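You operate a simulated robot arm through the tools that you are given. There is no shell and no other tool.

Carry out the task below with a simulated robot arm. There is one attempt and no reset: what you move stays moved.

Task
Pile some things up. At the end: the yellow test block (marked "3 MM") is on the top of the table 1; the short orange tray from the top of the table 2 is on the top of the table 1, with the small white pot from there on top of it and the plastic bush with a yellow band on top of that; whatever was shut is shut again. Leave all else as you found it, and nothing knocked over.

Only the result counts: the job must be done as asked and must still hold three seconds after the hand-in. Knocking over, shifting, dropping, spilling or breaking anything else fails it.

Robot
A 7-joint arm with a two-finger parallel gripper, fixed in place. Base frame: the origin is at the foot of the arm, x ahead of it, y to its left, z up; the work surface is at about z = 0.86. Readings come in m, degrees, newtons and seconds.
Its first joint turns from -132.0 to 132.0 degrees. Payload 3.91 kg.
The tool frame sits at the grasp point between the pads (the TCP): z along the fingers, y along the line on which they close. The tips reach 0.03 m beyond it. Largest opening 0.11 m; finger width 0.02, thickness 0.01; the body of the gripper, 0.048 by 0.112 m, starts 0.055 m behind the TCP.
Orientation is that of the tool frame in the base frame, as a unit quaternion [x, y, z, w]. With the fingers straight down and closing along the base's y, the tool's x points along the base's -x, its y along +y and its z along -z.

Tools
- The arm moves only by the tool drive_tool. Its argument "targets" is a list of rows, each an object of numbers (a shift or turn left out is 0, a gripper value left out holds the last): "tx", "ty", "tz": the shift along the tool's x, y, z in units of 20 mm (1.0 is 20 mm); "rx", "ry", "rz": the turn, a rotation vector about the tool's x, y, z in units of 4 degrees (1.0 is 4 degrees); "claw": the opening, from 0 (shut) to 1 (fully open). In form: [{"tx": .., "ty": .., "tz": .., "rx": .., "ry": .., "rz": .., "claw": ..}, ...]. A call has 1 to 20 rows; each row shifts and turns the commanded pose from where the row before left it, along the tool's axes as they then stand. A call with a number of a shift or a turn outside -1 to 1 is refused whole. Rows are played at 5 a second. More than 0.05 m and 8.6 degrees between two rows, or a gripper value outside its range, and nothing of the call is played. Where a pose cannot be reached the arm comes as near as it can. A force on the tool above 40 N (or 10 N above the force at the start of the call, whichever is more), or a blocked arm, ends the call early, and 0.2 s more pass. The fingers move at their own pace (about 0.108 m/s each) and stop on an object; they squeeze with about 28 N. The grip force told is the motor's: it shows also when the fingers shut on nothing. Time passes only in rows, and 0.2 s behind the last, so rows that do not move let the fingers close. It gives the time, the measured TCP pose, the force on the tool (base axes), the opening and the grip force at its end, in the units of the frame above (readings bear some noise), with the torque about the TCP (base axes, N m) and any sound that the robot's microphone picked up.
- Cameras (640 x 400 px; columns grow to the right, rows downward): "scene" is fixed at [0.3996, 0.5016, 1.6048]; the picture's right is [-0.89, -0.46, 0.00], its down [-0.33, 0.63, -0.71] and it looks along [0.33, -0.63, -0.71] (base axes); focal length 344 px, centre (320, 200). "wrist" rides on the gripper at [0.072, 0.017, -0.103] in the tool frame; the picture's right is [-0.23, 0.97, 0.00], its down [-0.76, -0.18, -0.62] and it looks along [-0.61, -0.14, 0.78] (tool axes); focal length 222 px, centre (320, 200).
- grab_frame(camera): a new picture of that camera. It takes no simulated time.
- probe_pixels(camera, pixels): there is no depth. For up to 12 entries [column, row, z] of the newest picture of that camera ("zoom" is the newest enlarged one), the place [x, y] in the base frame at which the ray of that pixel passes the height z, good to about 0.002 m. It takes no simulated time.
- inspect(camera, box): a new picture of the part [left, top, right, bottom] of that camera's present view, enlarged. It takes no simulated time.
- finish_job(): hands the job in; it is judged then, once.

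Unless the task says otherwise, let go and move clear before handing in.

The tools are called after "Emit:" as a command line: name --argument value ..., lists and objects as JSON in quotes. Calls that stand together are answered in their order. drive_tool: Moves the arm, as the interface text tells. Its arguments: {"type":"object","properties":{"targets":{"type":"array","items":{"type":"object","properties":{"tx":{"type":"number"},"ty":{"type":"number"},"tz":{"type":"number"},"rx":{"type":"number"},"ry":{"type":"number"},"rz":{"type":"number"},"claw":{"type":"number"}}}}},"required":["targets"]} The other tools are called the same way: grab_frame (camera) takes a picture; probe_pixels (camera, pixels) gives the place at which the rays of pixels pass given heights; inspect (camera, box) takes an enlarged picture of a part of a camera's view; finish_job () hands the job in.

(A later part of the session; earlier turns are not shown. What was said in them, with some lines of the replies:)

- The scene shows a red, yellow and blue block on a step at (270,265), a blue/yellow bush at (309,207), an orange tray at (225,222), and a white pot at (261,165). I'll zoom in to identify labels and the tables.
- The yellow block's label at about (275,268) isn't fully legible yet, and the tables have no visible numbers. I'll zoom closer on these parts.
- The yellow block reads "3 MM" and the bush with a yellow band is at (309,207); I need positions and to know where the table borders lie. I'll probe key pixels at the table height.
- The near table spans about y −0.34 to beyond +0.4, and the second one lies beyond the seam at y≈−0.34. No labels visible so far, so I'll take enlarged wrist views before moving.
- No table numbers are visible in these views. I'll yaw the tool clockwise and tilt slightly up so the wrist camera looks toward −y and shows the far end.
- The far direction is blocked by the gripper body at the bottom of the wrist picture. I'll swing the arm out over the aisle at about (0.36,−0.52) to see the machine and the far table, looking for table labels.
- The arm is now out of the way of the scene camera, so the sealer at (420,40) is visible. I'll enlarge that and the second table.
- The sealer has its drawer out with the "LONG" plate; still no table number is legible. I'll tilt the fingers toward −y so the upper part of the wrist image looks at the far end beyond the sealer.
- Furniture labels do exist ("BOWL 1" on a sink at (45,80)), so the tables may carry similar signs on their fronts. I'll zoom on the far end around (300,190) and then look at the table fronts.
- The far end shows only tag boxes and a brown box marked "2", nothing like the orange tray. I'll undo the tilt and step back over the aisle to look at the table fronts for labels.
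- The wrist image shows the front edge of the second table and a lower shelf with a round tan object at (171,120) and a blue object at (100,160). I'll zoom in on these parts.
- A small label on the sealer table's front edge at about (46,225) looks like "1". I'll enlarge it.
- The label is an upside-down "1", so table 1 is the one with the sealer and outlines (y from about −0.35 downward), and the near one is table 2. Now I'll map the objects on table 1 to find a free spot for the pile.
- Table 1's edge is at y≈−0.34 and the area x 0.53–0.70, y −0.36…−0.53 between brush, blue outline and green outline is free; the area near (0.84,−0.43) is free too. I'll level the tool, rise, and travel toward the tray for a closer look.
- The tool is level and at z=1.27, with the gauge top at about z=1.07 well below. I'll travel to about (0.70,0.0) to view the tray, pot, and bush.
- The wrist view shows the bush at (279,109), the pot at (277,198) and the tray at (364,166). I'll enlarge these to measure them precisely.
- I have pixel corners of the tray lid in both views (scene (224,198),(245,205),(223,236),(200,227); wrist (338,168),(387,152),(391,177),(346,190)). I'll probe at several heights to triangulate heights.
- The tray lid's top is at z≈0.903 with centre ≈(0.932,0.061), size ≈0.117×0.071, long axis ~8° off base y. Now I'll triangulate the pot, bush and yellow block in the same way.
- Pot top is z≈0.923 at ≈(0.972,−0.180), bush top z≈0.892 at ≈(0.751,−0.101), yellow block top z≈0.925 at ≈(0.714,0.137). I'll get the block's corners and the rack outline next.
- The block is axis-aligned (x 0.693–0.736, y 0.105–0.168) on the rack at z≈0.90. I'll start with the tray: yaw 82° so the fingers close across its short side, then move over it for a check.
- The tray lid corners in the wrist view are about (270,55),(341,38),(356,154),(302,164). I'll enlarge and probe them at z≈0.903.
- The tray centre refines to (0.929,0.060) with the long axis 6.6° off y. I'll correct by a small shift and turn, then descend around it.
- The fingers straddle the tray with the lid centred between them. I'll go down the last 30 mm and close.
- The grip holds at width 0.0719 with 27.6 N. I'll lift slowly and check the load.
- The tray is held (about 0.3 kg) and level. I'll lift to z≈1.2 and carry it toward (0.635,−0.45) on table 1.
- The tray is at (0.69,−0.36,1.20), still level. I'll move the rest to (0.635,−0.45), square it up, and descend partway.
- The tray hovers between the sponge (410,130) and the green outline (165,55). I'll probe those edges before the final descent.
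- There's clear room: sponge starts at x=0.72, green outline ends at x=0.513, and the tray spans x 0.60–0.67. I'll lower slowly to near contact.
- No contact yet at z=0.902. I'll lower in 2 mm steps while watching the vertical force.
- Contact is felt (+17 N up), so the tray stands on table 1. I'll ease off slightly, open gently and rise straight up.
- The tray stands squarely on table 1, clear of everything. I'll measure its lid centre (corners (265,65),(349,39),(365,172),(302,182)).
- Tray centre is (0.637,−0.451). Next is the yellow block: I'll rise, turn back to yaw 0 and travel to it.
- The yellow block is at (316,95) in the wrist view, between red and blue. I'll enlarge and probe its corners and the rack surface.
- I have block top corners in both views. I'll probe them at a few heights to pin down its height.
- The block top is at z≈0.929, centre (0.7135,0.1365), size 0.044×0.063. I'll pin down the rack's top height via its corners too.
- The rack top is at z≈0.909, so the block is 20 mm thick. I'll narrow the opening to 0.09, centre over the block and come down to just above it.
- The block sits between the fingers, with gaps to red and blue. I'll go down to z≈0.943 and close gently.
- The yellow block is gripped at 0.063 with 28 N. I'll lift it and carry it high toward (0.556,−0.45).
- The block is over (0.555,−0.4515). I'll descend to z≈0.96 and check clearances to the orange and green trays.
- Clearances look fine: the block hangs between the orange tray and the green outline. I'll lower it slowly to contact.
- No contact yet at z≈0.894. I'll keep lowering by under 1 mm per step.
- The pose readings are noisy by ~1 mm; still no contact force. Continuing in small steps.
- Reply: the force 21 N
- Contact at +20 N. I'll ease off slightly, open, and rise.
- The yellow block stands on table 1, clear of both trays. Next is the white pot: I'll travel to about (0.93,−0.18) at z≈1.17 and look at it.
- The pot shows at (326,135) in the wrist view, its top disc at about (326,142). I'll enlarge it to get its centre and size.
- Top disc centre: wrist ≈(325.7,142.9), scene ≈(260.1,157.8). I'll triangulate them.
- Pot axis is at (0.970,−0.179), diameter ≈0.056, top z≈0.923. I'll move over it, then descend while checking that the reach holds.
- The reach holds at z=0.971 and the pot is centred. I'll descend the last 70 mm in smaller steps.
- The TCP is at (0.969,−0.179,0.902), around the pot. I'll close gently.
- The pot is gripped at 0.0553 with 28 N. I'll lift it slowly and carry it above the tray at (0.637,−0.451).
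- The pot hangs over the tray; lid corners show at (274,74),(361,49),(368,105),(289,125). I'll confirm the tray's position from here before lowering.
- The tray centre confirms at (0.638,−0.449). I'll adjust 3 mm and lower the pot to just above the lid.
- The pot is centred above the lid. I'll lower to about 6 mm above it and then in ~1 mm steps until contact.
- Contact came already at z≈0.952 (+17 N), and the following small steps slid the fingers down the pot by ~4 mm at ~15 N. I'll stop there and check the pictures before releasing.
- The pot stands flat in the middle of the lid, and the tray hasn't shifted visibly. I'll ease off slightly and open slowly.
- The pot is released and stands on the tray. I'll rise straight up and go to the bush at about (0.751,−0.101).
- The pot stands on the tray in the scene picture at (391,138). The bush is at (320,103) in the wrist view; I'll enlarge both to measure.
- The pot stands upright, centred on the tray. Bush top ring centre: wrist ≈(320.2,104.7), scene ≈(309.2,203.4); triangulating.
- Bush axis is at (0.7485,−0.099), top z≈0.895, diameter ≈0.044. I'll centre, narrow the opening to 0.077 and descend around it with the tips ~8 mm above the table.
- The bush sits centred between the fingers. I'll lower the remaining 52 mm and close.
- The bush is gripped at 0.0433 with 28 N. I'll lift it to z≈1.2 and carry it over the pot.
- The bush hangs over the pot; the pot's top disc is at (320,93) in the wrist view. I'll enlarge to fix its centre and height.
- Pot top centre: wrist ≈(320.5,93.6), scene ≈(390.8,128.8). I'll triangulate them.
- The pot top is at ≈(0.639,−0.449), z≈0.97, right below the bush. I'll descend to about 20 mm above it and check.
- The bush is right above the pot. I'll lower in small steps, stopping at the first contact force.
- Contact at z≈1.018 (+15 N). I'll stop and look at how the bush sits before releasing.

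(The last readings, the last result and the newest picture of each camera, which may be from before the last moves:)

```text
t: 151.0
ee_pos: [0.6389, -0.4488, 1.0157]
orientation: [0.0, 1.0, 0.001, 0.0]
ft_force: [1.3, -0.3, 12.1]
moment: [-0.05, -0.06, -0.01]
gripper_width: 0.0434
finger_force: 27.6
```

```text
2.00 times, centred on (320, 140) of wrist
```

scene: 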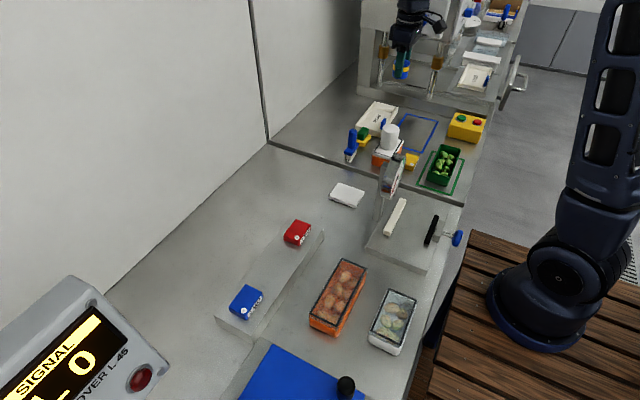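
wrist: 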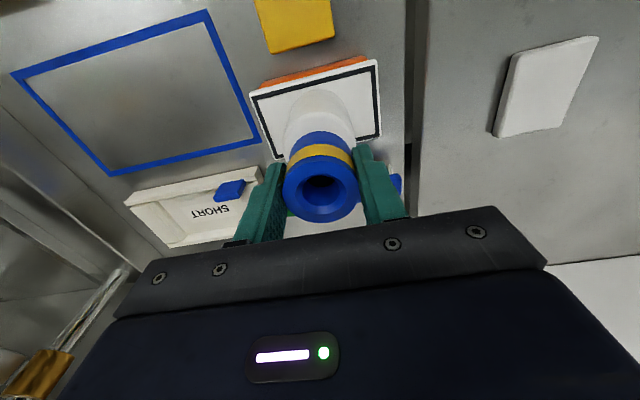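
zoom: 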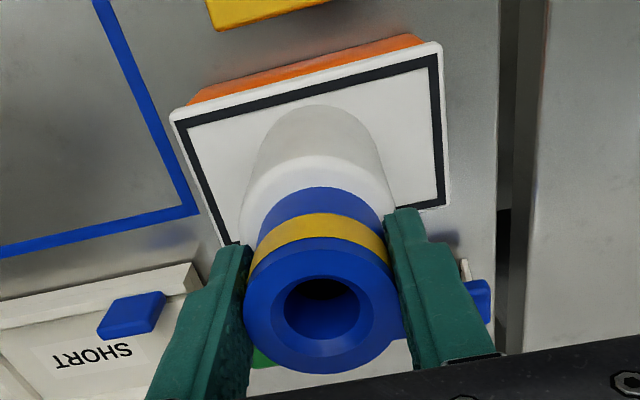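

The bush sits centred on the pot's top in both views. I'll ease off a little and open slowly.

Emit:
drive_tool --targets '[{"tz": -0.04}, {"claw": 0.41}, {"claw": 0.45}, {"claw": 0.52}, {"claw": 0.6}, {"claw": 0.7}, {"claw": 0.8}, {}, {}]'

Emit:
inspect --camera "scene" --box '[360, 90, 420, 170]'

Emit:
grab_frame --camera "wrist"

```text
t: 153.0
ee_pos: [0.6399, -0.4486, 1.0159]
orientation: [-0.001, 1.0, 0.001, 0.001]
ft_force: [0.4, 1.0, -0.9]
moment: [0.02, 0.02, 0.02]
gripper_width: 0.0879
finger_force: 0.0
```

```text
5.00 times, centred on (390, 130) of scene
```

zoom: 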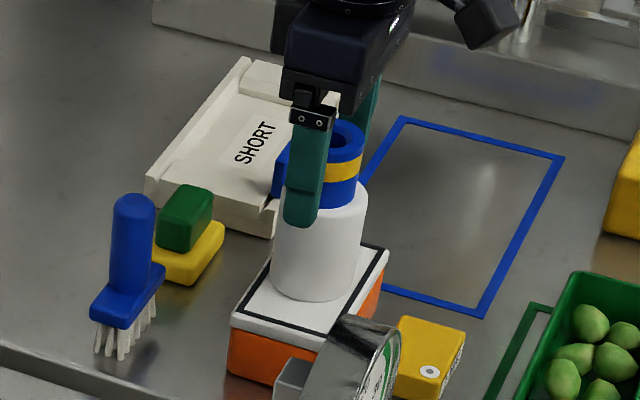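

```text
taken
```

wrist: 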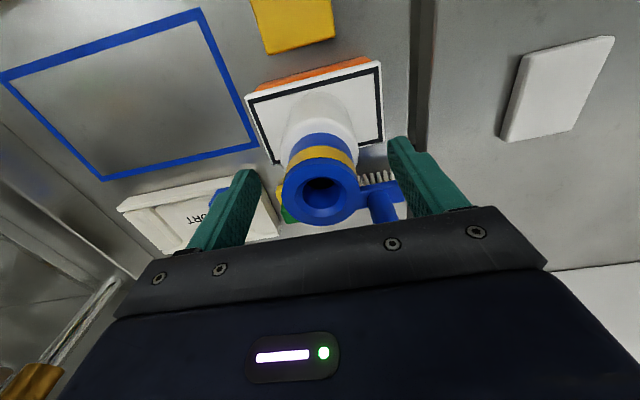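

The bush is released and stays on the pot. I'll rise straight up well clear and check the whole pile.

Emit:
drive_tool --targets '[{"tz": -0.4}, {"tz": -0.6}, {"tz": -1}, {"tz": -1}, {"tz": -1}, {"tz": -1}, {"tz": -1}, {"tz": -1}, {"tz": -1}, {"tz": -1}, {}]'

Emit:
grab_frame --camera "wrist"

Emit:
grab_frame --camera "scene"

Emit:
inspect --camera "scene" --box '[340, 80, 500, 200]'

Emit:
inspect --camera "wrist" --box '[260, 0, 400, 140]'

```text
t: 155.4
ee_pos: [0.6402, -0.4496, 1.1966]
orientation: [-0.001, 1.0, 0.001, 0.0]
ft_force: [-0.3, 0.3, -0.8]
moment: [0.0, 0.03, 0.02]
gripper_width: 0.0882
finger_force: 0.0
```

```text
taken
```

wrist: 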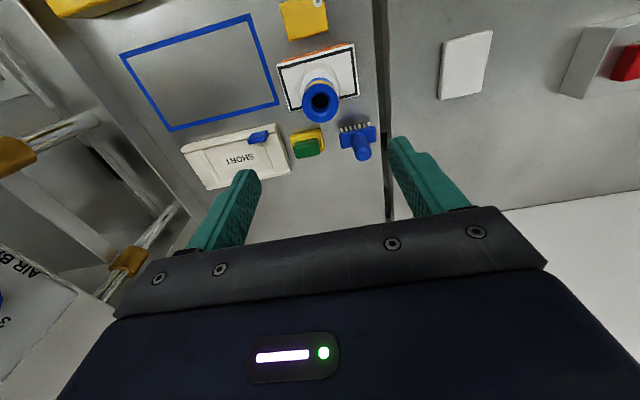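

```text
taken
```

scene: 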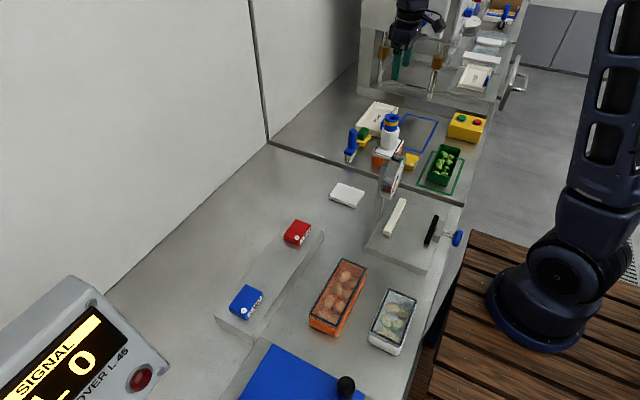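

```text
3.33 times, centred on (420, 140) of scene
```

zoom: 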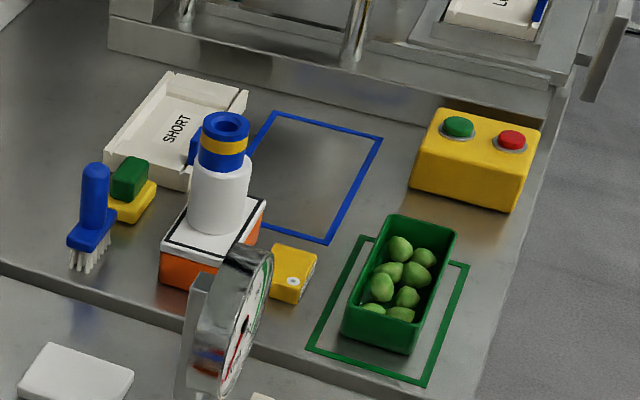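

```text
2.86 times, centred on (330, 70) of wrist
```

zoom: 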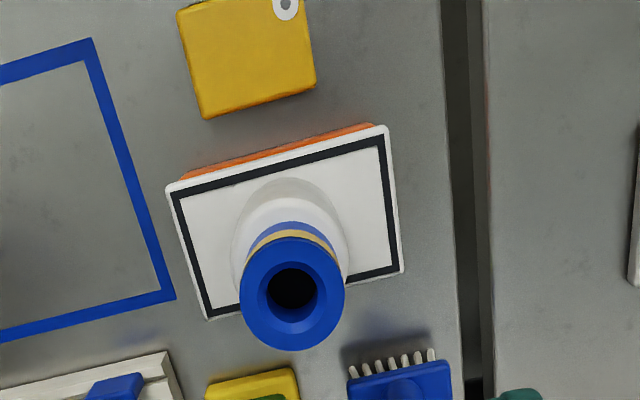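

The pile stands: tray, pot, bush at (391,135) in the scene, yellow block beside it at (411,160), and brush, sponge, plate, green tray and the other blocks are unchanged. I'll move the arm back toward its start position, clear of the pile, and take a last look.

Emit:
drive_tool --targets '[{"tz": -0.5}, {"tx": -0.08, "ty": 0.95}, {"tx": -0.08, "ty": 0.95}, {"tx": -0.08, "ty": 0.95}, {"tx": -0.08, "ty": 0.95}, {"tx": -0.08, "ty": 0.95}, {"tx": -0.08, "ty": 0.95}, {"tx": -0.08, "ty": 0.95}, {"tx": -0.08, "ty": 0.95}, {"tx": -0.08, "ty": 0.95}, {"tx": -0.08, "ty": 0.95}, {"tx": -0.08, "ty": 0.95}, {"tx": -0.08, "ty": 0.95}, {}, {}, {}, {}, {}]'

Emit:
grab_frame --camera "scene"

Emit:
grab_frame --camera "wrist"

Emit:
inspect --camera "scene" --box '[340, 80, 500, 200]'

```text
t: 159.2
ee_pos: [0.6585, -0.2202, 1.207]
orientation: [-0.001, 1.0, 0.001, 0.0]
ft_force: [-0.1, 0.4, -0.1]
moment: [-0.01, -0.01, -0.02]
gripper_width: 0.0879
finger_force: 0.0
```

```text
taken
```

scene: 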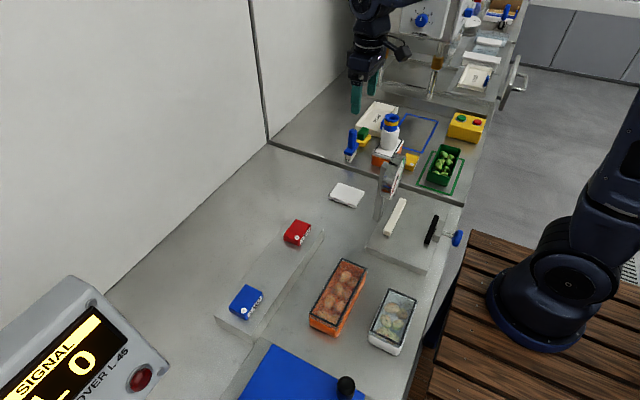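

```text
taken
```

wrist: 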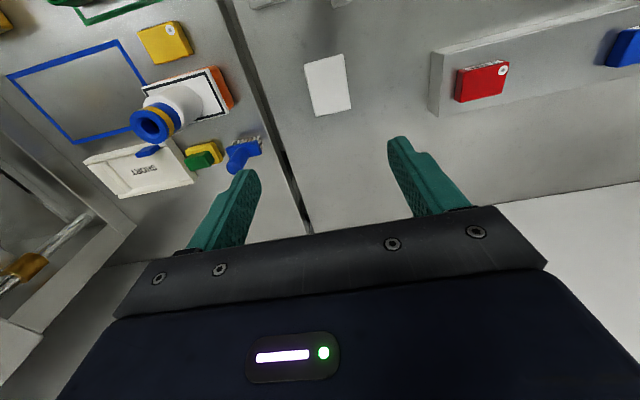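

```text
3.33 times, centred on (420, 140) of scene
```

zoom: 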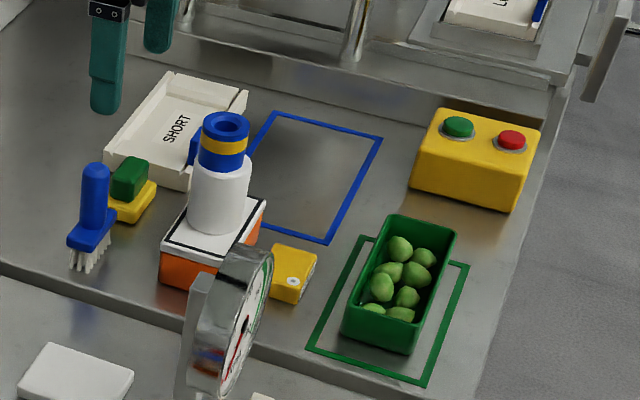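

The pile is stable (bush on pot on tray at (391,135)), the yellow block stands on table 1 at (411,160), nothing was opened, and nothing else has moved. The arm is clear, so I'm handing the job in.

Emit:
finish_job

```text
The job is handed in.
```

The job is handed in. On table 1, the short orange tray carries the small white pot, with the yellow-banded bush on top. The yellow "3 MM" block stands beside the tray.

- **Stability:** in the last pictures, about four seconds after I let go of the bush, the pile was still upright. The arm was clear of it.
- **Other objects:** nothing else had visibly moved or fallen. I opened nothing, so there was nothing to shut again.
- **Table numbers:** I read a "1" on the front edge of the table with the sealer and took that as table 1. I saw no label on the other table. I took it as table 2 because the only short orange tray and small white pot I could see were on it.
- **Contact:** while setting the pot and the bush down, the fingers slid a few millimetres down each of them. Both stayed centred.
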